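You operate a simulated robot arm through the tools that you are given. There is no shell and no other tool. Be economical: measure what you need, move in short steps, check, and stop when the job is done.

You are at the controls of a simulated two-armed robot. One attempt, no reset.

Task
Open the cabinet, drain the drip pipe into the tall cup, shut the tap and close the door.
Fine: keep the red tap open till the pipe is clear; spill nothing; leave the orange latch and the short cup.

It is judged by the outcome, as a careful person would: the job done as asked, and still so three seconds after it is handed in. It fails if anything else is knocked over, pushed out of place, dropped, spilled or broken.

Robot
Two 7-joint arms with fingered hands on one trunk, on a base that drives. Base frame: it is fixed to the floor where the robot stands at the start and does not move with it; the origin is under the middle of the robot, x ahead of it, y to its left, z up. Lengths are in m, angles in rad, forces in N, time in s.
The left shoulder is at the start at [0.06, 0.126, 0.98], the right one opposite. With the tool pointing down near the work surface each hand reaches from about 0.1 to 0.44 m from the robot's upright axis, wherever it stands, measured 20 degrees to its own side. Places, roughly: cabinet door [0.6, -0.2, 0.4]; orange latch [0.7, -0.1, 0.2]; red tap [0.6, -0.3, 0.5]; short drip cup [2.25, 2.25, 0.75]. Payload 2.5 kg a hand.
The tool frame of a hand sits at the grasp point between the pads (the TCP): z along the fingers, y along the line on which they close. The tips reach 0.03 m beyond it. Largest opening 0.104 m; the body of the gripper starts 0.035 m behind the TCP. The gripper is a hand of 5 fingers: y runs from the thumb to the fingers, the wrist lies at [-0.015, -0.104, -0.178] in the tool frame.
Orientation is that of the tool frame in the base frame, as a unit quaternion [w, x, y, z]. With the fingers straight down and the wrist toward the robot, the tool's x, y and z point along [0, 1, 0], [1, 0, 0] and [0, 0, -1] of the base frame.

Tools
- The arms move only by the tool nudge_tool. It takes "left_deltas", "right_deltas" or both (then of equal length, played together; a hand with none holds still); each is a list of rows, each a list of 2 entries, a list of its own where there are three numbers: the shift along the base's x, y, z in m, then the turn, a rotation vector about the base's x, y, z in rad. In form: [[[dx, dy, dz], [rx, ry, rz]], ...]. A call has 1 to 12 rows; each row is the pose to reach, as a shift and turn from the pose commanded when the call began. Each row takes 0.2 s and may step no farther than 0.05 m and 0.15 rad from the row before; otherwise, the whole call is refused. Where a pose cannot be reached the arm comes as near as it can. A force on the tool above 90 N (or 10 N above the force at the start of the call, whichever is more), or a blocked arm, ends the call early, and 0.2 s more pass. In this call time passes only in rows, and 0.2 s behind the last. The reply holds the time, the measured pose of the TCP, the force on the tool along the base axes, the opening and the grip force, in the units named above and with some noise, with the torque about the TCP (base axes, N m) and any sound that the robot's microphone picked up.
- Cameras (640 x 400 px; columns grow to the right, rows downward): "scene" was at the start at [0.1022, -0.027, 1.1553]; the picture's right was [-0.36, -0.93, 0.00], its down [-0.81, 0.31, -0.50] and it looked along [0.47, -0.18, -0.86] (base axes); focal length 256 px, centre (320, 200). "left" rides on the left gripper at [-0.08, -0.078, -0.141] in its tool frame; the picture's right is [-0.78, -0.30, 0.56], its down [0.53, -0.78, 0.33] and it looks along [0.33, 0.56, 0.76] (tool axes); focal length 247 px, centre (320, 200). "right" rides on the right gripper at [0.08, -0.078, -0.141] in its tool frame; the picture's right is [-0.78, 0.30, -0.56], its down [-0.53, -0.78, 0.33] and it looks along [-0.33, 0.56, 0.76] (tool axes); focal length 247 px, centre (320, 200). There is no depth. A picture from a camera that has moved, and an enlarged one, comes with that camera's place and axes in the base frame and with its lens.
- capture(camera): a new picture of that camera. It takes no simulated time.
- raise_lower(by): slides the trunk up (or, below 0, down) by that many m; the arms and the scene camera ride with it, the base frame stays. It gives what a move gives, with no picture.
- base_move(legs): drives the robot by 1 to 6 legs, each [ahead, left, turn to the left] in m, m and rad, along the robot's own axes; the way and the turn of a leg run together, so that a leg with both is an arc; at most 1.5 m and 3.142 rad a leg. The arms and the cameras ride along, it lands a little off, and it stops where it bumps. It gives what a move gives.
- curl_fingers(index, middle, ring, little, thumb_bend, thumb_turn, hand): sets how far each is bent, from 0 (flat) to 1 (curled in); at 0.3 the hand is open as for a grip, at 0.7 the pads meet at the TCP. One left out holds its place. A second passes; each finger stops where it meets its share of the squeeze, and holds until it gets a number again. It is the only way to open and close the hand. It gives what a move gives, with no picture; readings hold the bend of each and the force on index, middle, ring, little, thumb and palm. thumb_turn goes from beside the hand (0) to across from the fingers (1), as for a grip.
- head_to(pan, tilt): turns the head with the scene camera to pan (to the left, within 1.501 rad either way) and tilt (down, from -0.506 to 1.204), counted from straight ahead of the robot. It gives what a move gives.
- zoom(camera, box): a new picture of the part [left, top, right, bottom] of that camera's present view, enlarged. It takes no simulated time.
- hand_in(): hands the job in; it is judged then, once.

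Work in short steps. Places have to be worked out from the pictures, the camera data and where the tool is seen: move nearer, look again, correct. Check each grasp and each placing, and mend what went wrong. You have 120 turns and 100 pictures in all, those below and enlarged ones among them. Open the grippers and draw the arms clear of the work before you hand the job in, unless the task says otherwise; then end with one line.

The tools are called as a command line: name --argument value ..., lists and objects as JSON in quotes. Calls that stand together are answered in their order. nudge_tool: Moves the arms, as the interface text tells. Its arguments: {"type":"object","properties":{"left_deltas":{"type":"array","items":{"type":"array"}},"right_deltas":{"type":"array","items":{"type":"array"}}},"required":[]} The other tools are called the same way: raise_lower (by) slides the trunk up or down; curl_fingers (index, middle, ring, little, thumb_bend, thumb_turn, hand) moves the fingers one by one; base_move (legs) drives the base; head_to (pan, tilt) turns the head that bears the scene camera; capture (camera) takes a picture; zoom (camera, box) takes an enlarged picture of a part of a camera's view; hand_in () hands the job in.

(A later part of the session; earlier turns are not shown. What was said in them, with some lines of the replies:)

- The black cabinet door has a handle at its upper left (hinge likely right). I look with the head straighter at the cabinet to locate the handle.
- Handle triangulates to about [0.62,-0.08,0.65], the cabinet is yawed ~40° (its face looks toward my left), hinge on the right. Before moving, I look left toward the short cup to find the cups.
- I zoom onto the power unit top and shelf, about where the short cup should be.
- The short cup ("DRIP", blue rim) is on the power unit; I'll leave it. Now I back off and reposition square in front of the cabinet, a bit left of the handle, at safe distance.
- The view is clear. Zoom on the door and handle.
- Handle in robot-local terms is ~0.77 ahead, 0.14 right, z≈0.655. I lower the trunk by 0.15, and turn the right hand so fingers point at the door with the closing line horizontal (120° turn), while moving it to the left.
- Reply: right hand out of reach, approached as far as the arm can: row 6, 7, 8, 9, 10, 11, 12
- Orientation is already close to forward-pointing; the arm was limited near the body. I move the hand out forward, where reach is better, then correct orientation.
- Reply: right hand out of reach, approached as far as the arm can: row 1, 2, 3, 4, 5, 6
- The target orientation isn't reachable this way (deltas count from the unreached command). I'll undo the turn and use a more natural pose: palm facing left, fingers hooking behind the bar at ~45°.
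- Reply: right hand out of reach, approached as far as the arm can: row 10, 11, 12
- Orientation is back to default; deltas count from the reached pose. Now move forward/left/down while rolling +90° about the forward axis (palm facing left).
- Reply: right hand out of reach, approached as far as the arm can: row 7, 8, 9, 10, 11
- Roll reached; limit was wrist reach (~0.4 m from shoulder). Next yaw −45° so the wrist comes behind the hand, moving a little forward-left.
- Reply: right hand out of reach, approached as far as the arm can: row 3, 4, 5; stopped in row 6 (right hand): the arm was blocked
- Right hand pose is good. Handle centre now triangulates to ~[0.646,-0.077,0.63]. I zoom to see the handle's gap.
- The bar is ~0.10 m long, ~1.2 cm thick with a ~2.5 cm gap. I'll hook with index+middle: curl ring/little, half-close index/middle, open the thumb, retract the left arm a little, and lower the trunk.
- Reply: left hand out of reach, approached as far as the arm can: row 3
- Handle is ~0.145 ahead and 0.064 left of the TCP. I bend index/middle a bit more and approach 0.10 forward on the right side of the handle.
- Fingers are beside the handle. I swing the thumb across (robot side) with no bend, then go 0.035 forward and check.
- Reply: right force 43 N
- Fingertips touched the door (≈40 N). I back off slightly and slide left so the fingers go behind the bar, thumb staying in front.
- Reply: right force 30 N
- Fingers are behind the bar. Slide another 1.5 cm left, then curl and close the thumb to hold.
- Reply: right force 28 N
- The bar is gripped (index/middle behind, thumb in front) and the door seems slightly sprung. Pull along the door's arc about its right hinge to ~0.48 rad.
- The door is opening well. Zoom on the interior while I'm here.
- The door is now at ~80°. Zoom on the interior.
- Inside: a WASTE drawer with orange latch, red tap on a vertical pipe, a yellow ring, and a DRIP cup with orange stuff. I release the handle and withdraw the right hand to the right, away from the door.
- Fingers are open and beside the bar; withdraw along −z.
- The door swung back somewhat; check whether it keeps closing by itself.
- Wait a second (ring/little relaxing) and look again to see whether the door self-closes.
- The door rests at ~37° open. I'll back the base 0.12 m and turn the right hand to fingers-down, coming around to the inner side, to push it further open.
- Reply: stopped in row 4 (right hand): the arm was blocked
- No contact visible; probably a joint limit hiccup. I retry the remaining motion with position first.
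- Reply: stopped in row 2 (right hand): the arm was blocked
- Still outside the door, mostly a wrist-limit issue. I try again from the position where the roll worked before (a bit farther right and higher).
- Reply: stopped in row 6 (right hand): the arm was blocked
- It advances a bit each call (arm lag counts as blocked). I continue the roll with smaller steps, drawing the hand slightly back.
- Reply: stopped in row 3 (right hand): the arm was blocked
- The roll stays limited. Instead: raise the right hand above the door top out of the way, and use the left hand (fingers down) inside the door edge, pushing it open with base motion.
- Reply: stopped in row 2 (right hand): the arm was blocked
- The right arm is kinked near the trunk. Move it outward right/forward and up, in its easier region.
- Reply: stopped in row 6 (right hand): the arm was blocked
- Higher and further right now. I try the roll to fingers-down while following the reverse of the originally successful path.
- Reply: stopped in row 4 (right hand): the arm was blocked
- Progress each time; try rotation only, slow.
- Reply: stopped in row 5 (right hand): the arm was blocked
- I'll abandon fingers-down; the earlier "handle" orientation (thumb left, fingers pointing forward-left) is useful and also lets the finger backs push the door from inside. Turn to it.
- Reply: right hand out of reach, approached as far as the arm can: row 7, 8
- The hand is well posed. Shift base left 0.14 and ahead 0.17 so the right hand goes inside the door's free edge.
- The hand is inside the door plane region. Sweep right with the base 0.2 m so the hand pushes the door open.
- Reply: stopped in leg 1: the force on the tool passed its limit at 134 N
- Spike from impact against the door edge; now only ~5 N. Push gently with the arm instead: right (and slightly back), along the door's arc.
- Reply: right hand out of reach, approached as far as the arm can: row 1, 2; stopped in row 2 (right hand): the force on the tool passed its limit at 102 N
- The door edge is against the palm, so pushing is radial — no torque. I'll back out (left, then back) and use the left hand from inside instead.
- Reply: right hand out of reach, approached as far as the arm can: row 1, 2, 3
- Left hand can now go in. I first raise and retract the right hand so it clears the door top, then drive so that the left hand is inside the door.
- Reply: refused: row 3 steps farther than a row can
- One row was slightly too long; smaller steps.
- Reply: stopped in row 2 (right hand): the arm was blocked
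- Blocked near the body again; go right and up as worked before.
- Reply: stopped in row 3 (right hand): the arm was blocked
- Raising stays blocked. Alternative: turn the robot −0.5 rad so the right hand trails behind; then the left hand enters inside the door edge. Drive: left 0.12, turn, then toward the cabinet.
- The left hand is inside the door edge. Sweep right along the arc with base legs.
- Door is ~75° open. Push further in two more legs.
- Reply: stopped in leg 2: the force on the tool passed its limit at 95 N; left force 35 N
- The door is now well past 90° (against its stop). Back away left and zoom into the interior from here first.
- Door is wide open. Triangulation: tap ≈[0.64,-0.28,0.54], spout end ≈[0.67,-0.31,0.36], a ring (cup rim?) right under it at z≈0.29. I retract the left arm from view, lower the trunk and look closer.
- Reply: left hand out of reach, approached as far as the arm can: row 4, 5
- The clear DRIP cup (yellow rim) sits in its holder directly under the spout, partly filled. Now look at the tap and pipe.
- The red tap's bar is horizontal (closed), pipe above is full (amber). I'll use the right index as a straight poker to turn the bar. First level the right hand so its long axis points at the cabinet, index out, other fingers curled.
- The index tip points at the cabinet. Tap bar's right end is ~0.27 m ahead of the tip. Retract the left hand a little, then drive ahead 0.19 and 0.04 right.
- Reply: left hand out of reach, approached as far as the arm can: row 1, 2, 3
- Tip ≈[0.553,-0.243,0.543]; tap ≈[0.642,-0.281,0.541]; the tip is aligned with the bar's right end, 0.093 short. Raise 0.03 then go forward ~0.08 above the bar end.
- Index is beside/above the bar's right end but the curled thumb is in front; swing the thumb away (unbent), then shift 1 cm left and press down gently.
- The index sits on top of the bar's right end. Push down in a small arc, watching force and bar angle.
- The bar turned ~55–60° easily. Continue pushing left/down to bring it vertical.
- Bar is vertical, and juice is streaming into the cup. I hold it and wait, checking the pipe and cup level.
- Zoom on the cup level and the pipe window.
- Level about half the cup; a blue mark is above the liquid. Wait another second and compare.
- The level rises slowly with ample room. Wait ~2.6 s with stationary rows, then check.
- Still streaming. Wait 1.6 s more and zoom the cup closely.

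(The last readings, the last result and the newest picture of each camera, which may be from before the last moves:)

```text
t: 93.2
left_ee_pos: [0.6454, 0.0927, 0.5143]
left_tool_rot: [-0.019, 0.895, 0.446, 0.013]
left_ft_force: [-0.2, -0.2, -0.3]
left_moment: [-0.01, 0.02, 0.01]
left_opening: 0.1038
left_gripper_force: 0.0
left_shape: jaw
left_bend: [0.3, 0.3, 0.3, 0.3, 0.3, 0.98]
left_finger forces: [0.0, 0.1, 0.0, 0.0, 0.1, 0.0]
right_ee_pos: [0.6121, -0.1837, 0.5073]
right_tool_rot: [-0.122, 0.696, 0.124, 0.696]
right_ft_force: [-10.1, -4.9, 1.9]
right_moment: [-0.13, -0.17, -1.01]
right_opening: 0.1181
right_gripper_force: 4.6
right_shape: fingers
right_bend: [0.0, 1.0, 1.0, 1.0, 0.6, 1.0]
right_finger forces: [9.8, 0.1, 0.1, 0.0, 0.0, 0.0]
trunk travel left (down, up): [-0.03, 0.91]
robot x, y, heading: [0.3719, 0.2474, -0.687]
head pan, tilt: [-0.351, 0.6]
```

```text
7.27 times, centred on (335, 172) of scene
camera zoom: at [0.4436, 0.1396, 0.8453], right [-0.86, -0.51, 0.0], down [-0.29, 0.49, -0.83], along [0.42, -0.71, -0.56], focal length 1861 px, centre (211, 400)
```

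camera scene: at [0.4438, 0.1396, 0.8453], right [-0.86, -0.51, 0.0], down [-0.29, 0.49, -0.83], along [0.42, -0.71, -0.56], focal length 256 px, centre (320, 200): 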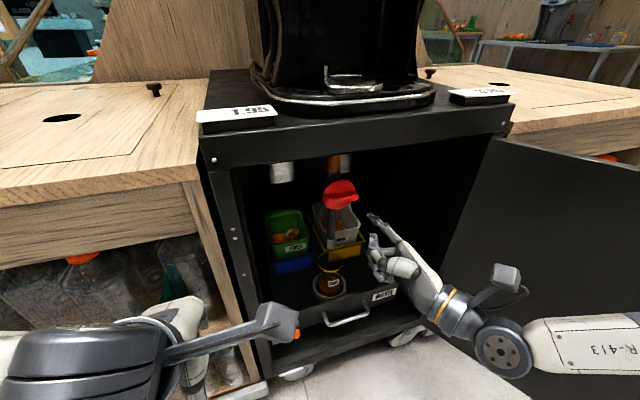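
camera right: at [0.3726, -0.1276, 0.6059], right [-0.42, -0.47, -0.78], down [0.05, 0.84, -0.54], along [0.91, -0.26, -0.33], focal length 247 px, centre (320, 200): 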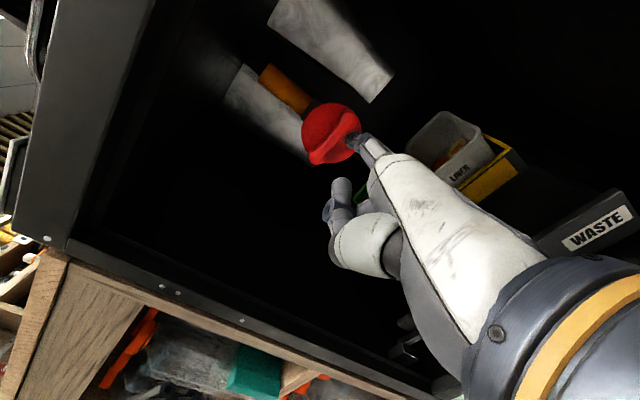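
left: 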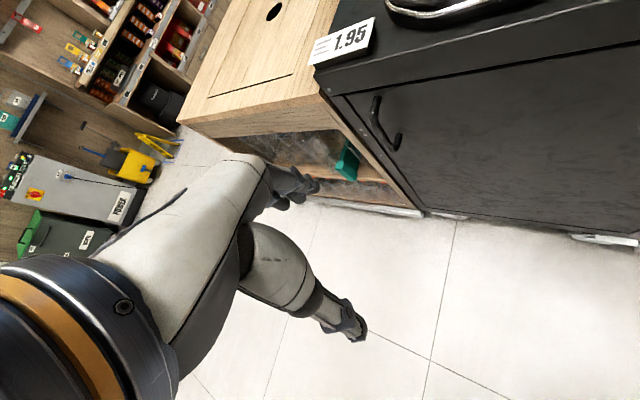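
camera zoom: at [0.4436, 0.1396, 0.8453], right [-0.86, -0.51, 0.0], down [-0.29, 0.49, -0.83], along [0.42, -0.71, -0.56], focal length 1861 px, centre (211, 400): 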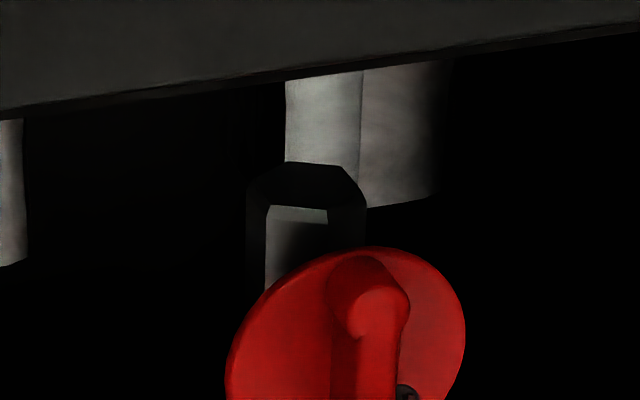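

The pipe is clear and the stream has stopped; cup is below its rim. Now shut: move the finger off to the right, up beside the bar's upper end, then push that end left and down (reverse rotation).

nudge_tool --right_deltas '[[[-0.0109, -0.013, 0], [0, 0, 0]], [[-0.0135, -0.016, 0.02], [0, 0, 0]], [[-0.0109, -0.013, 0.039], [0, 0, 0]], [[0.0, 0.0, 0.04], [0, 0, 0]]]'

zoom --camera "scene" --box '[300, 150, 400, 250]'

```text
t: 94.2
left_ee_pos: [0.6456, 0.0929, 0.5145]
left_tool_rot: [-0.019, 0.894, 0.447, 0.014]
left_ft_force: [0.0, -0.5, 0.5]
left_moment: [-0.01, -0.01, 0.01]
left_opening: 0.1038
left_gripper_force: 0.0
left_shape: jaw
left_bend: [0.3, 0.3, 0.3, 0.3, 0.3, 0.98]
left_finger forces: [0.1, 0.0, 0.0, 0.0, 0.0, 0.1]
right_ee_pos: [0.612, -0.1816, 0.5476]
right_tool_rot: [-0.123, 0.696, 0.124, 0.697]
right_ft_force: [-0.5, -1.4, 0.5]
right_moment: [0.01, 0.03, -0.1]
right_opening: 0.1091
right_gripper_force: 0.7
right_shape: fingers
right_bend: [0.0, 1.0, 1.0, 1.0, 0.6, 1.0]
right_finger forces: [1.2, 0.0, 0.1, 0.1, 0.0, 0.0]
trunk travel left (down, up): [-0.03, 0.91]
robot x, y, heading: [0.3638, 0.2464, -0.689]
head pan, tilt: [-0.351, 0.6]
```

```text
4.00 times, centred on (350, 200) of scene
camera zoom: at [0.4438, 0.1396, 0.8453], right [-0.86, -0.51, 0.0], down [-0.29, 0.49, -0.83], along [0.42, -0.71, -0.56], focal length 1024 px, centre (200, 200)
```

zoom: 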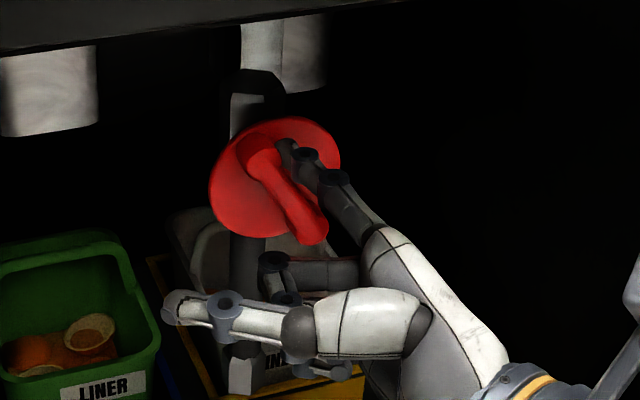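

The bar already turned ~30° back. Continue pushing left then down.

nudge_tool --right_deltas '[[[0.0058, 0.007, -0.002], [0, 0, 0]], [[0.0115, 0.0138, -0.008], [0, 0, 0]], [[0.0141, 0.0169, -0.015], [0, 0, 0]], [[0.0141, 0.0169, -0.022], [0, 0, 0]]]'

zoom --camera "scene" --box '[300, 150, 400, 250]'

```text
t: 95.2
left_ee_pos: [0.645, 0.0926, 0.5147]
left_tool_rot: [-0.019, 0.895, 0.446, 0.013]
left_ft_force: [-0.2, -0.1, 0.3]
left_moment: [0.03, -0.01, 0.01]
left_opening: 0.1039
left_gripper_force: 0.0
left_shape: jaw
left_bend: [0.3, 0.3, 0.3, 0.3, 0.3, 0.98]
left_finger forces: [0.0, 0.0, 0.0, 0.0, 0.0, 0.1]
right_ee_pos: [0.6271, -0.1666, 0.5283]
right_tool_rot: [-0.122, 0.696, 0.125, 0.697]
right_ft_force: [-1.2, 0.7, 7.1]
right_moment: [-0.64, -0.14, -0.1]
right_opening: 0.1079
right_gripper_force: 3.8
right_shape: fingers
right_bend: [0.0, 1.0, 1.0, 1.0, 0.6, 1.0]
right_finger forces: [7.3, 0.1, 0.0, 0.0, 0.1, 0.0]
trunk travel left (down, up): [-0.03, 0.91]
robot x, y, heading: [0.367, 0.245, -0.682]
head pan, tilt: [-0.351, 0.6]
```

```text
4.00 times, centred on (350, 200) of scene
camera zoom: at [0.4436, 0.14, 0.8455], right [-0.86, -0.51, 0.0], down [-0.29, 0.49, -0.83], along [0.42, -0.71, -0.56], focal length 1024 px, centre (200, 200)
```

zoom: 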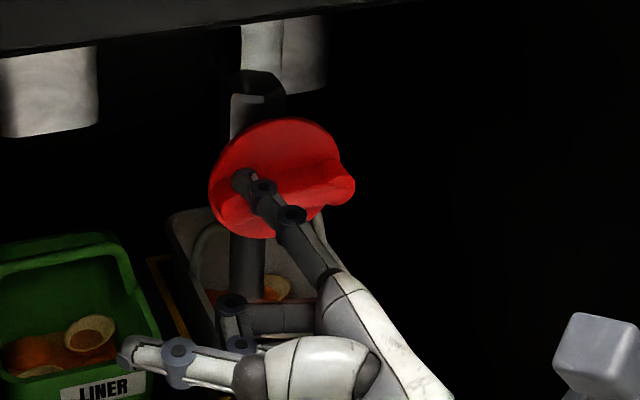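

The bar is horizontal again with resistance at the stop — shut. Lift the finger off and back out slowly, then verify.

nudge_tool --right_deltas '[[[0, 0, 0.015], [0, 0, 0]], [[-0.015, 0.0125, 0.025], [0, 0, 0]], [[-0.045, 0.038, 0.025], [0, 0, 0]], [[-0.075, 0.063, 0.025], [0, 0, 0]]]'

base_move --legs '[[-0.22, 0, 0]]'

capture --camera "scene"

zoom --camera "scene" --box '[280, 110, 370, 260]'

```text
t: 96.2
left_ee_pos: [0.6461, 0.0916, 0.5127]
left_tool_rot: [-0.02, 0.895, 0.446, 0.013]
left_ft_force: [0.1, 0.5, -0.3]
left_moment: [0.0, 0.01, -0.03]
left_opening: 0.1038
left_gripper_force: 0.1
left_shape: jaw
left_bend: [0.3, 0.3, 0.3, 0.3, 0.3, 0.98]
left_finger forces: [0.0, 0.1, 0.1, 0.0, 0.0, 0.0]
right_ee_pos: [0.5609, -0.1263, 0.5321]
right_tool_rot: [-0.123, 0.696, 0.122, 0.696]
right_ft_force: [-0.1, -0.2, 0.2]
right_moment: [-0.01, 0.0, -0.01]
right_opening: 0.1067
right_gripper_force: 0.0
right_shape: fingers
right_bend: [0.0, 1.0, 1.0, 1.0, 0.6, 1.0]
right_finger forces: [0.1, 0.0, 0.0, 0.0, 0.1, 0.1]
right hand out of reach, approached as far as the arm can: row 4
trunk travel left (down, up): [-0.03, 0.91]
robot x, y, heading: [0.369, 0.244, -0.689]
head pan, tilt: [-0.351, 0.6]
```

```text
t: 97.9
left_ee_pos: [0.4741, 0.2333, 0.5142]
left_tool_rot: [-0.018, 0.895, 0.445, 0.013]
left_ft_force: [-0.1, 0.3, 0.5]
left_moment: [0.03, 0.01, -0.01]
left_opening: 0.1036
left_gripper_force: 0.1
left_shape: jaw
left_bend: [0.3, 0.3, 0.3, 0.3, 0.3, 0.98]
left_finger forces: [0.0, 0.0, 0.0, 0.0, 0.0, 0.1]
right_ee_pos: [0.3881, 0.014, 0.5311]
right_tool_rot: [-0.123, 0.697, 0.123, 0.696]
right_ft_force: [0.5, 0.0, -0.1]
right_moment: [-0.01, -0.01, -0.01]
right_opening: 0.1068
right_gripper_force: 0.0
right_shape: fingers
right_bend: [0.0, 1.0, 1.0, 1.0, 0.6, 1.0]
right_finger forces: [0.0, 0.1, 0.1, 0.0, 0.0, 0.1]
trunk travel left (down, up): [-0.03, 0.91]
robot x, y, heading: [0.1982, 0.383, -0.691]
head pan, tilt: [-0.351, 0.6]
```

```text
30 pictures are left
camera scene: at [0.2721, 0.2804, 0.8453], right [-0.86, -0.51, 0.0], down [-0.29, 0.49, -0.83], along [0.42, -0.71, -0.56], focal length 256 px, centre (320, 200)
```

scene: 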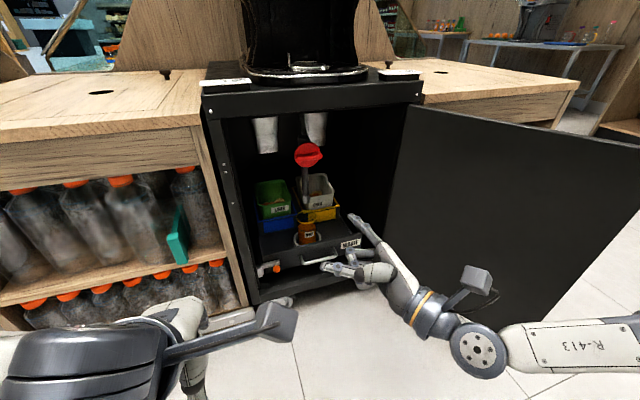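

```text
2.67 times, centred on (325, 185) of scene
camera zoom: at [0.2721, 0.2804, 0.8453], right [-0.86, -0.51, 0.0], down [-0.29, 0.49, -0.83], along [0.42, -0.71, -0.56], focal length 682 px, centre (307, 240)
```

zoom: 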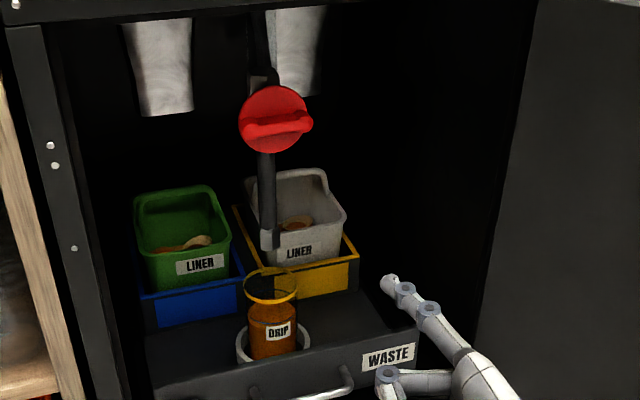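

Tap shut, pipe empty, cup in place. Now close the door: fold the right fingers, back up, drive right past the door's edge and come alongside its outer face.

curl_fingers --hand "right" --index 1.0 --thumb_bend 1.0

base_move --legs '[[-0.27, 0, 0], [0, -0.75, 0]]'

head_to --pan 0.1 --tilt 0.65

capture --camera "scene"

```text
t: 98.9
left_ee_pos: [0.4739, 0.2331, 0.5143]
left_tool_rot: [-0.02, 0.895, 0.446, 0.013]
left_ft_force: [0.2, -1.2, -0.1]
left_moment: [0.0, 0.0, 0.01]
left_opening: 0.104
left_gripper_force: 0.0
left_shape: jaw
left_bend: [0.3, 0.3, 0.3, 0.3, 0.3, 0.98]
left_finger forces: [0.1, 0.0, 0.1, 0.0, 0.0, 0.1]
right_ee_pos: [0.3888, 0.0138, 0.5318]
right_tool_rot: [-0.123, 0.696, 0.123, 0.696]
right_ft_force: [0.2, 0.6, -0.1]
right_moment: [0.04, -0.03, 0.01]
right_opening: 0.0108
right_gripper_force: 0.0
right_shape: fingers
right_bend: [0.81, 1.0, 1.0, 1.0, 1.0, 1.0]
right_finger forces: [0.0, 0.0, 0.1, 0.1, 0.0, 0.1]
trunk travel left (down, up): [-0.03, 0.91]
robot x, y, heading: [0.1972, 0.3806, -0.692]
head pan, tilt: [-0.351, 0.6]
```

```text
t: 104.5
left_ee_pos: [-0.2125, -0.1764, 0.514]
left_tool_rot: [-0.02, 0.896, 0.444, 0.014]
left_ft_force: [0.2, 0.8, 0.3]
left_moment: [0.0, 0.02, 0.01]
left_opening: 0.1037
left_gripper_force: 0.1
left_shape: jaw
left_bend: [0.3, 0.3, 0.3, 0.3, 0.3, 0.98]
left_finger forces: [0.1, 0.0, 0.0, 0.0, 0.1, 0.1]
right_ee_pos: [-0.2987, -0.3945, 0.5306]
right_tool_rot: [-0.122, 0.697, 0.122, 0.696]
right_ft_force: [-1.1, -0.9, 0.1]
right_moment: [0.0, 0.0, 0.03]
right_opening: 0.0029
right_gripper_force: 0.1
right_shape: fingers
right_bend: [0.91, 1.0, 1.0, 1.0, 1.0, 1.0]
right_finger forces: [0.0, 0.0, 0.0, 0.0, 0.1, 0.1]
trunk travel left (down, up): [-0.03, 0.91]
robot x, y, heading: [-0.4873, -0.0277, -0.692]
head pan, tilt: [-0.351, 0.6]
```

```text
t: 105.4
left_ee_pos: [-0.213, -0.1759, 0.5155]
left_tool_rot: [-0.02, 0.896, 0.444, 0.014]
left_ft_force: [-0.1, 0.2, -0.9]
left_moment: [0.0, -0.01, -0.01]
left_opening: 0.104
left_gripper_force: 0.1
left_shape: jaw
left_bend: [0.3, 0.3, 0.3, 0.3, 0.3, 0.98]
left_finger forces: [0.1, 0.1, 0.0, 0.0, 0.0, 0.1]
right_ee_pos: [-0.2981, -0.3962, 0.53]
right_tool_rot: [-0.122, 0.697, 0.122, 0.696]
right_ft_force: [-1.2, -0.2, 0.3]
right_moment: [0.01, 0.03, 0.01]
right_opening: 0.0026
right_gripper_force: 0.0
right_shape: fingers
right_bend: [0.91, 1.0, 1.0, 1.0, 1.0, 1.0]
right_finger forces: [0.1, 0.0, 0.0, 0.1, 0.0, 0.1]
trunk travel left (down, up): [-0.03, 0.91]
robot x, y, heading: [-0.4921, -0.0235, -0.691]
head pan, tilt: [0.099, 0.649]
```

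```text
28 pictures are left
camera scene: at [-0.3873, -0.1001, 0.841], right [-0.56, -0.83, 0.0], down [-0.5, 0.34, -0.8], along [0.66, -0.44, -0.6], focal length 256 px, centre (320, 200)
```

scene: 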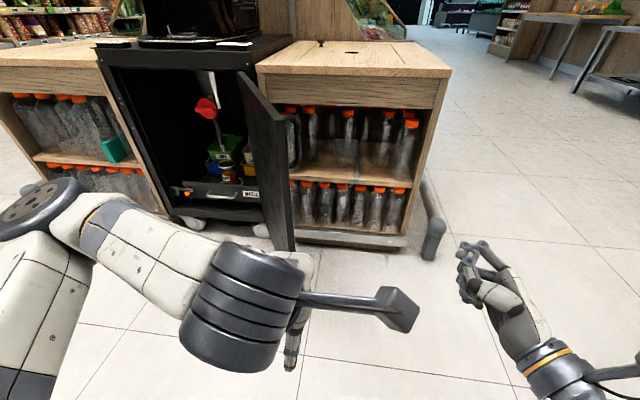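

I'm right of the door's edge. Shift another 0.07 right, then forward 0.28, so the left hand is alongside the door's outer face.

base_move --legs '[[0, -0.07, 0], [0.28, 0, 0]]'

capture --camera "scene"

```text
t: 107.7
left_ee_pos: [-0.0823, -0.3661, 0.5143]
left_tool_rot: [-0.016, 0.901, 0.432, 0.021]
left_ft_force: [-0.2, 0.6, 0.1]
left_moment: [-0.01, 0.02, -0.04]
left_opening: 0.1039
left_gripper_force: 0.1
left_shape: jaw
left_bend: [0.3, 0.3, 0.3, 0.3, 0.3, 0.98]
left_finger forces: [0.0, 0.0, 0.0, 0.0, 0.1, 0.0]
right_ee_pos: [-0.1599, -0.5941, 0.5335]
right_tool_rot: [-0.125, 0.694, 0.129, 0.697]
right_ft_force: [-0.1, 0.6, 0.1]
right_moment: [-0.01, 0.04, 0.01]
right_opening: 0.0028
right_gripper_force: 0.0
right_shape: fingers
right_bend: [0.91, 1.0, 1.0, 1.0, 1.0, 1.0]
right_finger forces: [0.1, 0.0, 0.0, 0.1, 0.0, 0.1]
trunk travel left (down, up): [-0.03, 0.91]
robot x, y, heading: [-0.3511, -0.2304, -0.677]
head pan, tilt: [0.099, 0.649]
stopped in leg 2: the robot was blocked; the commanded pose is now the measured one
```

```text
27 pictures are left
camera scene: at [-0.2539, -0.2989, 0.842], right [-0.55, -0.84, 0.0], down [-0.5, 0.33, -0.8], along [0.67, -0.44, -0.6], focal length 256 px, centre (320, 200)
```

scene: 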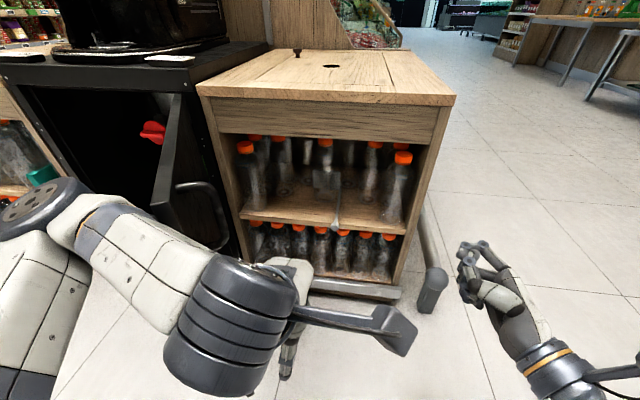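

The left arm seems to have touched the door edge. I back off, extend the right hand further right, and instead approach from in front so only the right hand is outside the door.

base_move --legs '[[-0.24, 0, 0], [0, 0.3, 0]]'

nudge_tool --right_deltas '[[[-0.02, -0.025, 0], [0, 0, 0]], [[-0.04, -0.05, 0], [0, 0, 0]], [[-0.06, -0.075, 0], [0, 0, 0]], [[-0.08, -0.1, 0], [0, 0, 0]]]'

head_to --pan -0.3 --tilt 0.7

capture --camera "scene"

```text
t: 111.2
left_ee_pos: [-0.0773, 0.017, 0.5108]
left_tool_rot: [-0.022, 0.901, 0.432, 0.02]
left_ft_force: [-0.4, -0.4, -0.2]
left_moment: [0.03, -0.01, 0.03]
left_opening: 0.1036
left_gripper_force: 0.1
left_shape: jaw
left_bend: [0.3, 0.3, 0.3, 0.3, 0.3, 0.98]
left_finger forces: [0.0, 0.0, 0.1, 0.0, 0.1, 0.0]
right_ee_pos: [-0.1535, -0.2113, 0.5322]
right_tool_rot: [-0.126, 0.695, 0.126, 0.696]
right_ft_force: [0.3, -0.3, 0.1]
right_moment: [-0.02, 0.0, 0.02]
right_opening: 0.0027
right_gripper_force: 0.0
right_shape: fingers
right_bend: [0.91, 1.0, 1.0, 1.0, 1.0, 1.0]
right_finger forces: [0.0, 0.0, 0.1, 0.0, 0.0, 0.0]
trunk travel left (down, up): [-0.03, 0.91]
robot x, y, heading: [-0.3497, 0.1533, -0.675]
head pan, tilt: [0.099, 0.649]
```

```text
t: 112.2
left_ee_pos: [-0.0767, 0.016, 0.512]
left_tool_rot: [-0.022, 0.901, 0.432, 0.02]
left_ft_force: [0.4, 1.3, 0.4]
left_moment: [-0.03, 0.03, 0.0]
left_opening: 0.104
left_gripper_force: 0.1
left_shape: jaw
left_bend: [0.3, 0.3, 0.3, 0.3, 0.3, 0.98]
left_finger forces: [0.1, 0.0, 0.0, 0.0, 0.1, 0.1]
right_ee_pos: [-0.2343, -0.3115, 0.5323]
right_tool_rot: [-0.127, 0.695, 0.126, 0.696]
right_ft_force: [0.6, 0.0, 0.1]
right_moment: [0.01, 0.03, 0.02]
right_opening: 0.003
right_gripper_force: 0.0
right_shape: fingers
right_bend: [0.91, 1.0, 1.0, 1.0, 1.0, 1.0]
right_finger forces: [0.0, 0.0, 0.0, 0.0, 0.0, 0.0]
trunk travel left (down, up): [-0.03, 0.91]
robot x, y, heading: [-0.3495, 0.1589, -0.682]
head pan, tilt: [0.099, 0.649]
```

```text
t: 113.0
left_ee_pos: [-0.0767, 0.0154, 0.5098]
left_tool_rot: [-0.021, 0.901, 0.433, 0.02]
left_ft_force: [0.6, -0.7, 0.5]
left_moment: [0.02, 0.0, 0.03]
left_opening: 0.1039
left_gripper_force: 0.0
left_shape: jaw
left_bend: [0.3, 0.3, 0.3, 0.3, 0.3, 0.98]
left_finger forces: [0.1, 0.1, 0.0, 0.0, 0.0, 0.0]
right_ee_pos: [-0.2338, -0.3116, 0.5316]
right_tool_rot: [-0.127, 0.695, 0.127, 0.696]
right_ft_force: [0.7, -0.2, -0.4]
right_moment: [0.02, 0.03, 0.04]
right_opening: 0.0028
right_gripper_force: 0.0
right_shape: fingers
right_bend: [0.91, 1.0, 1.0, 1.0, 1.0, 1.0]
right_finger forces: [0.0, 0.0, 0.1, 0.0, 0.1, 0.0]
trunk travel left (down, up): [-0.03, 0.91]
robot x, y, heading: [-0.3501, 0.1563, -0.672]
head pan, tilt: [-0.3, 0.7]
```

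```text
26 pictures are left
camera scene: at [-0.2712, 0.0595, 0.8367], right [-0.83, -0.56, 0.0], down [-0.36, 0.53, -0.77], along [0.43, -0.63, -0.64], focal length 256 px, centre (320, 200)
```

scene: 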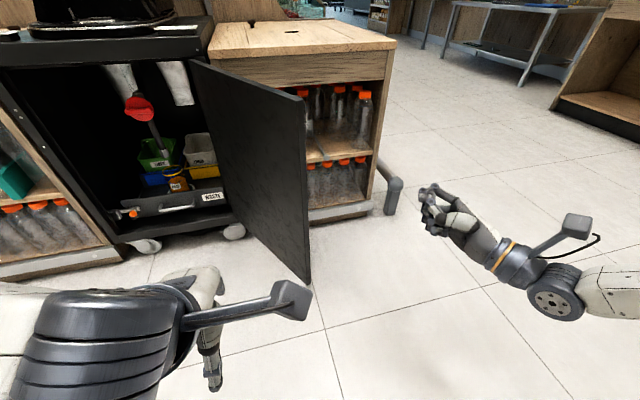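

Clear view: edge at (f 0.19, l −0.21); right fist is outside it. Move left hand 0.1 left for clearance, then drive 0.28 forward.

nudge_tool --left_deltas '[[[0.022, 0.027, 0], [0, 0, 0]], [[0.044, 0.053, 0], [0, 0, 0]], [[0.064, 0.077, 0], [0, 0, 0]]]'

base_move --legs '[[0.26, 0, 0]]'

capture --camera "scene"

```text
t: 113.8
left_ee_pos: [0.0185, 0.0618, 0.5289]
left_tool_rot: [-0.024, 0.902, 0.431, 0.018]
left_ft_force: [-0.3, -0.4, -0.5]
left_moment: [-0.01, -0.02, 0.01]
left_opening: 0.104
left_gripper_force: 0.0
left_shape: jaw
left_bend: [0.3, 0.3, 0.3, 0.3, 0.3, 0.97]
left_finger forces: [0.0, 0.0, 0.0, 0.0, 0.0, 0.1]
left hand out of reach, approached as far as the arm can: row 1, 2, 3
right_ee_pos: [-0.2329, -0.3105, 0.5308]
right_tool_rot: [-0.126, 0.695, 0.126, 0.697]
right_ft_force: [0.6, -0.4, -0.3]
right_moment: [-0.04, -0.01, 0.03]
right_opening: 0.0029
right_gripper_force: 0.0
right_shape: fingers
right_bend: [0.91, 1.0, 1.0, 1.0, 1.0, 1.0]
right_finger forces: [0.0, 0.0, 0.0, 0.1, 0.0, 0.1]
trunk travel left (down, up): [-0.03, 0.91]
robot x, y, heading: [-0.3467, 0.1569, -0.679]
head pan, tilt: [-0.3, 0.7]
```

```text
t: 115.7
left_ee_pos: [0.2168, -0.0979, 0.5288]
left_tool_rot: [-0.022, 0.901, 0.432, 0.019]
left_ft_force: [0.4, -0.1, 0.9]
left_moment: [-0.02, 0.0, 0.01]
left_opening: 0.1037
left_gripper_force: 0.1
left_shape: jaw
left_bend: [0.3, 0.3, 0.3, 0.3, 0.3, 0.97]
left_finger forces: [0.1, 0.1, 0.0, 0.0, 0.0, 0.0]
right_ee_pos: [-0.0347, -0.4695, 0.5314]
right_tool_rot: [-0.126, 0.696, 0.126, 0.696]
right_ft_force: [0.2, 0.2, 0.0]
right_moment: [0.01, 0.02, -0.02]
right_opening: 0.003
right_gripper_force: 0.1
right_shape: fingers
right_bend: [0.91, 1.0, 1.0, 1.0, 1.0, 1.0]
right_finger forces: [0.1, 0.1, 0.0, 0.2, 0.1, 0.0]
trunk travel left (down, up): [-0.03, 0.91]
robot x, y, heading: [-0.1494, -0.0008, -0.68]
head pan, tilt: [-0.3, 0.7]
```

```text
25 pictures are left
camera scene: at [-0.0728, -0.1002, 0.8367], right [-0.83, -0.56, 0.0], down [-0.36, 0.53, -0.76], along [0.43, -0.63, -0.64], focal length 256 px, centre (320, 200)
```

scene: 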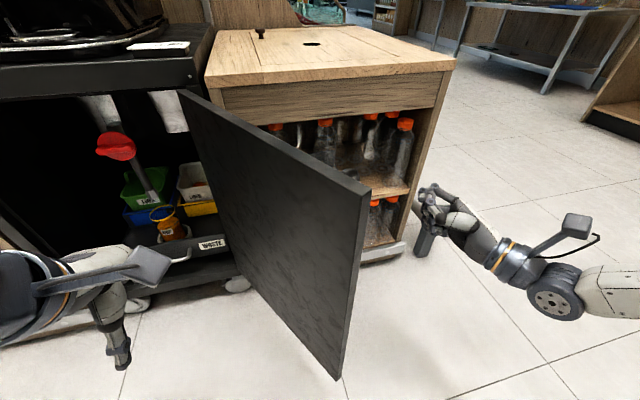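

The right hand is outside the door, left hand inside-left with clearance. Sweep left with the base to swing the door toward closed.

base_move --legs '[[0, 0.15, 0], [0, 0.12, 0], [0, 0.12, 0]]'

capture --camera "scene"

```text
t: 118.7
left_ee_pos: [0.4622, 0.2063, 0.5281]
left_tool_rot: [-0.022, 0.901, 0.433, 0.019]
left_ft_force: [0.3, 0.6, 0.7]
left_moment: [0.0, 0.02, 0.0]
left_opening: 0.104
left_gripper_force: 0.1
left_shape: jaw
left_bend: [0.3, 0.3, 0.3, 0.3, 0.3, 0.97]
left_finger forces: [0.1, 0.1, 0.1, 0.0, 0.1, 0.1]
right_ee_pos: [0.2098, -0.167, 0.5314]
right_tool_rot: [-0.126, 0.695, 0.126, 0.696]
right_ft_force: [-0.1, 0.0, -0.5]
right_moment: [0.03, 0.0, -0.01]
right_opening: 0.0027
right_gripper_force: 0.0
right_shape: fingers
right_bend: [0.92, 1.0, 1.0, 1.0, 1.0, 1.0]
right_finger forces: [0.1, 0.0, 0.1, 0.0, 0.1, 0.0]
trunk travel left (down, up): [-0.03, 0.91]
robot x, y, heading: [0.0958, 0.2997, -0.678]
head pan, tilt: [-0.3, 0.7]
```

```text
24 pictures are left
camera scene: at [0.1721, 0.2042, 0.8367], right [-0.83, -0.56, 0.0], down [-0.36, 0.53, -0.76], along [0.43, -0.63, -0.64], focal length 256 px, centre (320, 200)
```

scene: 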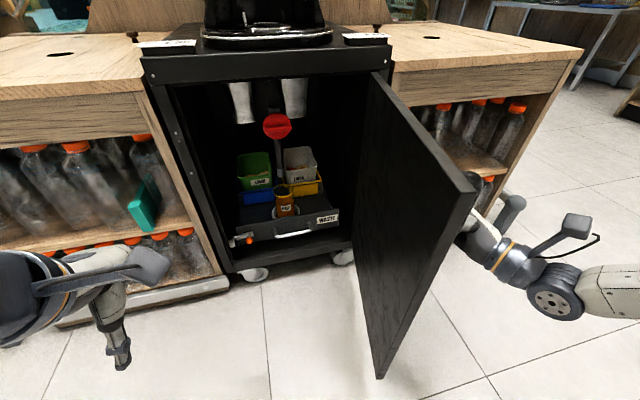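

Door ~80° now. Continue left and forward.

base_move --legs '[[0.02, 0.13, 0], [0.05, 0.08, 0]]'

capture --camera "scene"

```text
t: 120.7
left_ee_pos: [0.6479, 0.3259, 0.5286]
left_tool_rot: [-0.022, 0.901, 0.432, 0.019]
left_ft_force: [0.4, -0.1, 1.0]
left_moment: [0.03, -0.03, 0.01]
left_opening: 0.104
left_gripper_force: 0.0
left_shape: jaw
left_bend: [0.3, 0.3, 0.3, 0.3, 0.3, 0.97]
left_finger forces: [0.0, 0.0, 0.1, 0.0, 0.0, 0.0]
right_ee_pos: [0.3957, -0.0466, 0.5314]
right_tool_rot: [-0.127, 0.695, 0.126, 0.696]
right_ft_force: [0.0, -0.3, 0.5]
right_moment: [-0.01, -0.01, 0.04]
right_opening: 0.0028
right_gripper_force: 0.0
right_shape: fingers
right_bend: [0.93, 1.0, 1.0, 1.0, 1.0, 1.0]
right_finger forces: [0.0, 0.0, 0.0, 0.1, 0.0, 0.0]
trunk travel left (down, up): [-0.03, 0.91]
robot x, y, heading: [0.2801, 0.4191, -0.68]
head pan, tilt: [-0.3, 0.7]
```

```text
23 pictures are left
camera scene: at [0.3579, 0.3233, 0.8367], right [-0.83, -0.56, 0.0], down [-0.36, 0.53, -0.76], along [0.43, -0.63, -0.64], focal length 256 px, centre (320, 200)
```

scene: 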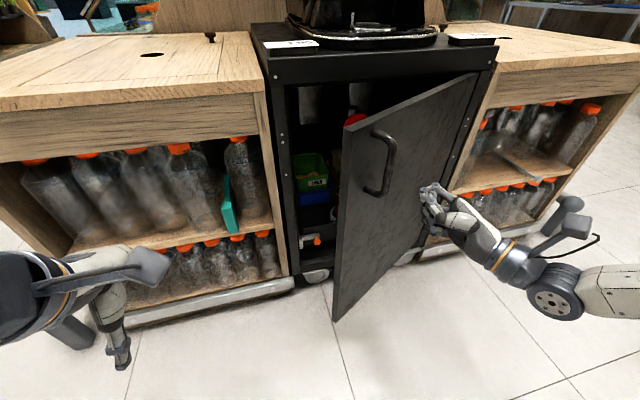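

Door is ~35° from closed, fist on its outer face. Push forward first with the arm 0.10.

nudge_tool --right_deltas '[[[0.02, -0.01, 0], [0, 0, 0]], [[0.041, -0.02, 0], [0, 0, 0]], [[0.062, -0.03, 0], [0, 0, 0]], [[0.084, -0.041, 0], [0, 0, 0]], [[0.105, -0.053, 0], [0, 0, 0]]]'

capture --camera "scene"

```text
t: 121.9
left_ee_pos: [0.6477, 0.3255, 0.5289]
left_tool_rot: [-0.023, 0.901, 0.432, 0.019]
left_ft_force: [0.5, 1.0, -0.2]
left_moment: [-0.01, 0.01, -0.01]
left_opening: 0.1037
left_gripper_force: 0.1
left_shape: jaw
left_bend: [0.3, 0.3, 0.3, 0.3, 0.3, 0.97]
left_finger forces: [0.1, 0.0, 0.0, 0.0, 0.0, 0.0]
right_ee_pos: [0.4993, -0.0994, 0.5315]
right_tool_rot: [-0.126, 0.695, 0.127, 0.696]
right_ft_force: [0.0, -0.5, -0.4]
right_moment: [0.01, 0.03, 0.0]
right_opening: 0.0028
right_gripper_force: 0.0
right_shape: fingers
right_bend: [0.93, 1.0, 1.0, 1.0, 1.0, 1.0]
right_finger forces: [0.0, 0.0, 0.0, 0.0, 0.0, 0.0]
trunk travel left (down, up): [-0.03, 0.91]
robot x, y, heading: [0.2802, 0.4243, -0.68]
head pan, tilt: [-0.3, 0.7]
```

```text
22 pictures are left
camera scene: at [0.358, 0.3233, 0.8367], right [-0.83, -0.56, 0.0], down [-0.36, 0.53, -0.76], along [0.43, -0.63, -0.64], focal length 256 px, centre (320, 200)
```

scene: 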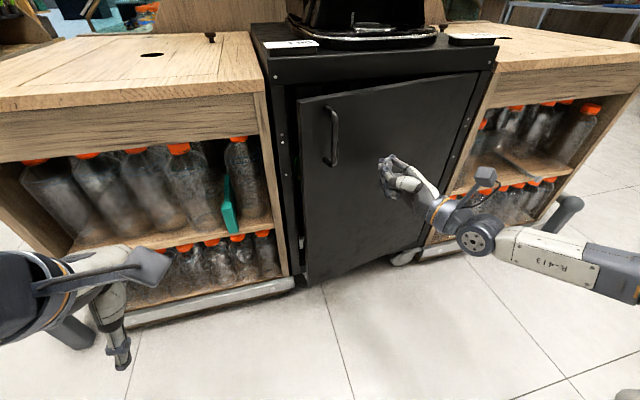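

Nearly shut (~12°). Push forward another 0.07 gently.

nudge_tool --right_deltas '[[[0.013, -0.009, 0], [0, 0, 0]], [[0.026, -0.018, 0], [0, 0, 0]], [[0.038, -0.028, 0], [0, 0, 0]], [[0.05, -0.038, 0], [0, 0, 0]], [[0.06, -0.047, 0], [0, 0, 0]]]'

zoom --camera "scene" --box '[240, 40, 520, 300]'

```text
t: 123.1
left_ee_pos: [0.6451, 0.3246, 0.5283]
left_tool_rot: [-0.022, 0.902, 0.43, 0.019]
left_ft_force: [-1.3, -0.4, -0.1]
left_moment: [-0.02, 0.01, -0.01]
left_opening: 0.1036
left_gripper_force: 0.0
left_shape: jaw
left_bend: [0.3, 0.3, 0.3, 0.3, 0.3, 0.97]
left_finger forces: [0.0, 0.0, 0.0, 0.1, 0.0, 0.0]
right_ee_pos: [0.5471, -0.1386, 0.5299]
right_tool_rot: [-0.123, 0.697, 0.131, 0.694]
right_ft_force: [-23.6, 19.9, 2.5]
right_moment: [-0.49, -0.35, -1.38]
right_opening: 0.0033
right_gripper_force: 14.6
right_shape: fingers
right_bend: [0.92, 1.0, 1.0, 1.0, 1.0, 1.0]
right_finger forces: [29.3, 0.0, 0.0, 0.0, 0.0, 0.1]
trunk travel left (down, up): [-0.03, 0.91]
robot x, y, heading: [0.2751, 0.4235, -0.677]
head pan, tilt: [-0.3, 0.7]
stopped in row 5 (right hand): the force on the tool passed its limit at 113 N (the readings are from after the stop); the commanded pose is now the measured one
```

```text
1.54 times, centred on (380, 170) of scene
camera zoom: at [0.3555, 0.3244, 0.8369], right [-0.83, -0.55, 0.0], down [-0.36, 0.54, -0.77], along [0.42, -0.64, -0.64], focal length 394 px, centre (228, 246)
```

zoom: 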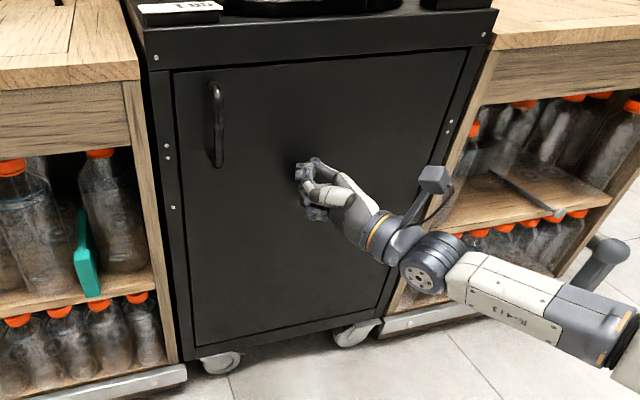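

Door is flush and shut. Withdraw the hand and check that it stays closed.

nudge_tool --right_deltas '[[[-0.023, 0.019, 0], [0, 0, 0]], [[-0.046, 0.038, 0], [0, 0, 0]], [[-0.077, 0.064, 0], [0, 0, 0]]]'

base_move --legs '[[-0.3, 0, 0]]'

head_to --pan -0.2 --tilt 0.5

capture --camera "scene"

```text
t: 123.9
left_ee_pos: [0.6457, 0.3248, 0.5289]
left_tool_rot: [-0.022, 0.902, 0.431, 0.018]
left_ft_force: [-0.2, 0.3, -0.3]
left_moment: [-0.02, 0.02, -0.02]
left_opening: 0.1038
left_gripper_force: 0.0
left_shape: jaw
left_bend: [0.3, 0.3, 0.3, 0.3, 0.3, 0.97]
left_finger forces: [0.1, 0.0, 0.0, 0.0, 0.0, 0.0]
right_ee_pos: [0.4733, -0.0755, 0.5283]
right_tool_rot: [-0.124, 0.698, 0.128, 0.693]
right_ft_force: [0.7, 0.5, -0.5]
right_moment: [0.01, -0.01, 0.02]
right_opening: 0.0034
right_gripper_force: 0.1
right_shape: fingers
right_bend: [0.93, 1.0, 1.0, 1.0, 1.0, 1.0]
right_finger forces: [0.1, 0.0, 0.0, 0.0, 0.1, 0.0]
trunk travel left (down, up): [-0.03, 0.91]
robot x, y, heading: [0.2809, 0.4228, -0.682]
head pan, tilt: [-0.3, 0.7]
```

```text
t: 125.9
left_ee_pos: [0.4145, 0.5126, 0.5295]
left_tool_rot: [-0.024, 0.901, 0.433, 0.019]
left_ft_force: [-0.1, -0.1, -0.4]
left_moment: [0.0, -0.04, 0.01]
left_opening: 0.1037
left_gripper_force: 0.0
left_shape: jaw
left_bend: [0.3, 0.3, 0.3, 0.3, 0.3, 0.97]
left_finger forces: [0.1, 0.0, 0.0, 0.1, 0.0, 0.0]
right_ee_pos: [0.243, 0.1107, 0.5268]
right_tool_rot: [-0.127, 0.698, 0.129, 0.692]
right_ft_force: [-0.2, -0.4, 0.1]
right_moment: [0.01, 0.02, 0.02]
right_opening: 0.0031
right_gripper_force: 0.0
right_shape: fingers
right_bend: [0.93, 1.0, 1.0, 1.0, 1.0, 1.0]
right_finger forces: [0.1, 0.0, 0.0, 0.0, 0.1, 0.0]
trunk travel left (down, up): [-0.03, 0.91]
robot x, y, heading: [0.0464, 0.6105, -0.678]
head pan, tilt: [-0.3, 0.7]
```

```text
t: 126.6
left_ee_pos: [0.4158, 0.5143, 0.5283]
left_tool_rot: [-0.024, 0.901, 0.433, 0.018]
left_ft_force: [-0.2, -0.5, 0.2]
left_moment: [-0.06, -0.03, 0.02]
left_opening: 0.1038
left_gripper_force: 0.1
left_shape: jaw
left_bend: [0.3, 0.3, 0.3, 0.3, 0.3, 0.97]
left_finger forces: [0.1, 0.0, 0.0, 0.0, 0.0, 0.1]
right_ee_pos: [0.2424, 0.1123, 0.5287]
right_tool_rot: [-0.127, 0.698, 0.129, 0.693]
right_ft_force: [-0.3, -0.2, -0.3]
right_moment: [-0.01, 0.01, 0.01]
right_opening: 0.003
right_gripper_force: 0.1
right_shape: fingers
right_bend: [0.93, 1.0, 1.0, 1.0, 1.0, 1.0]
right_finger forces: [0.0, 0.0, 0.1, 0.1, 0.1, 0.1]
trunk travel left (down, up): [-0.03, 0.91]
robot x, y, heading: [0.0449, 0.6085, -0.675]
head pan, tilt: [-0.201, 0.499]
```

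```text
20 pictures are left
camera scene: at [0.1362, 0.5113, 0.8543], right [-0.77, -0.64, 0.0], down [-0.31, 0.37, -0.88], along [0.56, -0.67, -0.48], focal length 256 px, centre (320, 200)
```

scene: 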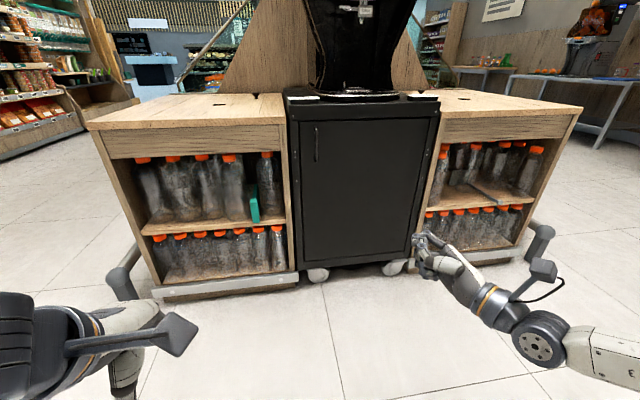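

Door stays shut. Open the right hand and check the door seam once more.

curl_fingers --hand "right" --index 0.3 --middle 0.3 --ring 0.3 --little 0.3 --thumb_bend 0.3

zoom --camera "scene" --box '[270, 80, 450, 290]'

```text
t: 127.6
left_ee_pos: [0.4154, 0.5128, 0.5288]
left_tool_rot: [-0.023, 0.901, 0.433, 0.019]
left_ft_force: [0.3, -0.1, 0.1]
left_moment: [0.02, -0.01, 0.02]
left_opening: 0.104
left_gripper_force: 0.0
left_shape: jaw
left_bend: [0.3, 0.3, 0.3, 0.3, 0.3, 0.97]
left_finger forces: [0.0, 0.0, 0.1, 0.1, 0.0, 0.0]
right_ee_pos: [0.2427, 0.1112, 0.5282]
right_tool_rot: [-0.127, 0.698, 0.129, 0.692]
right_ft_force: [0.0, 0.4, -0.5]
right_moment: [0.0, 0.03, 0.0]
right_opening: 0.1027
right_gripper_force: 0.0
right_shape: fingers
right_bend: [0.3, 0.3, 0.3, 0.3, 0.3, 0.98]
right_finger forces: [0.1, 0.1, 0.0, 0.0, 0.0, 0.1]
trunk travel left (down, up): [-0.03, 0.91]
robot x, y, heading: [0.0462, 0.6098, -0.675]
head pan, tilt: [-0.201, 0.499]
```

```text
1.90 times, centred on (360, 185) of scene
camera zoom: at [0.1362, 0.5113, 0.8544], right [-0.77, -0.64, 0.0], down [-0.31, 0.37, -0.88], along [0.56, -0.67, -0.48], focal length 487 px, centre (244, 229)
```

zoom: 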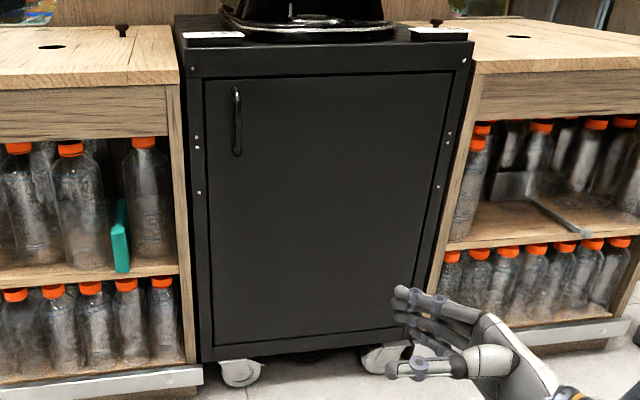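

The seam is even and flush, both hands are open and clear of the cabinet; handing in.

hand_in

```text
The job is handed in.
```

The pipe is drained into the tall cup, the red tap is shut, and the cabinet door is closed. I saw no spills, and I left the orange latch and the short cup alone.
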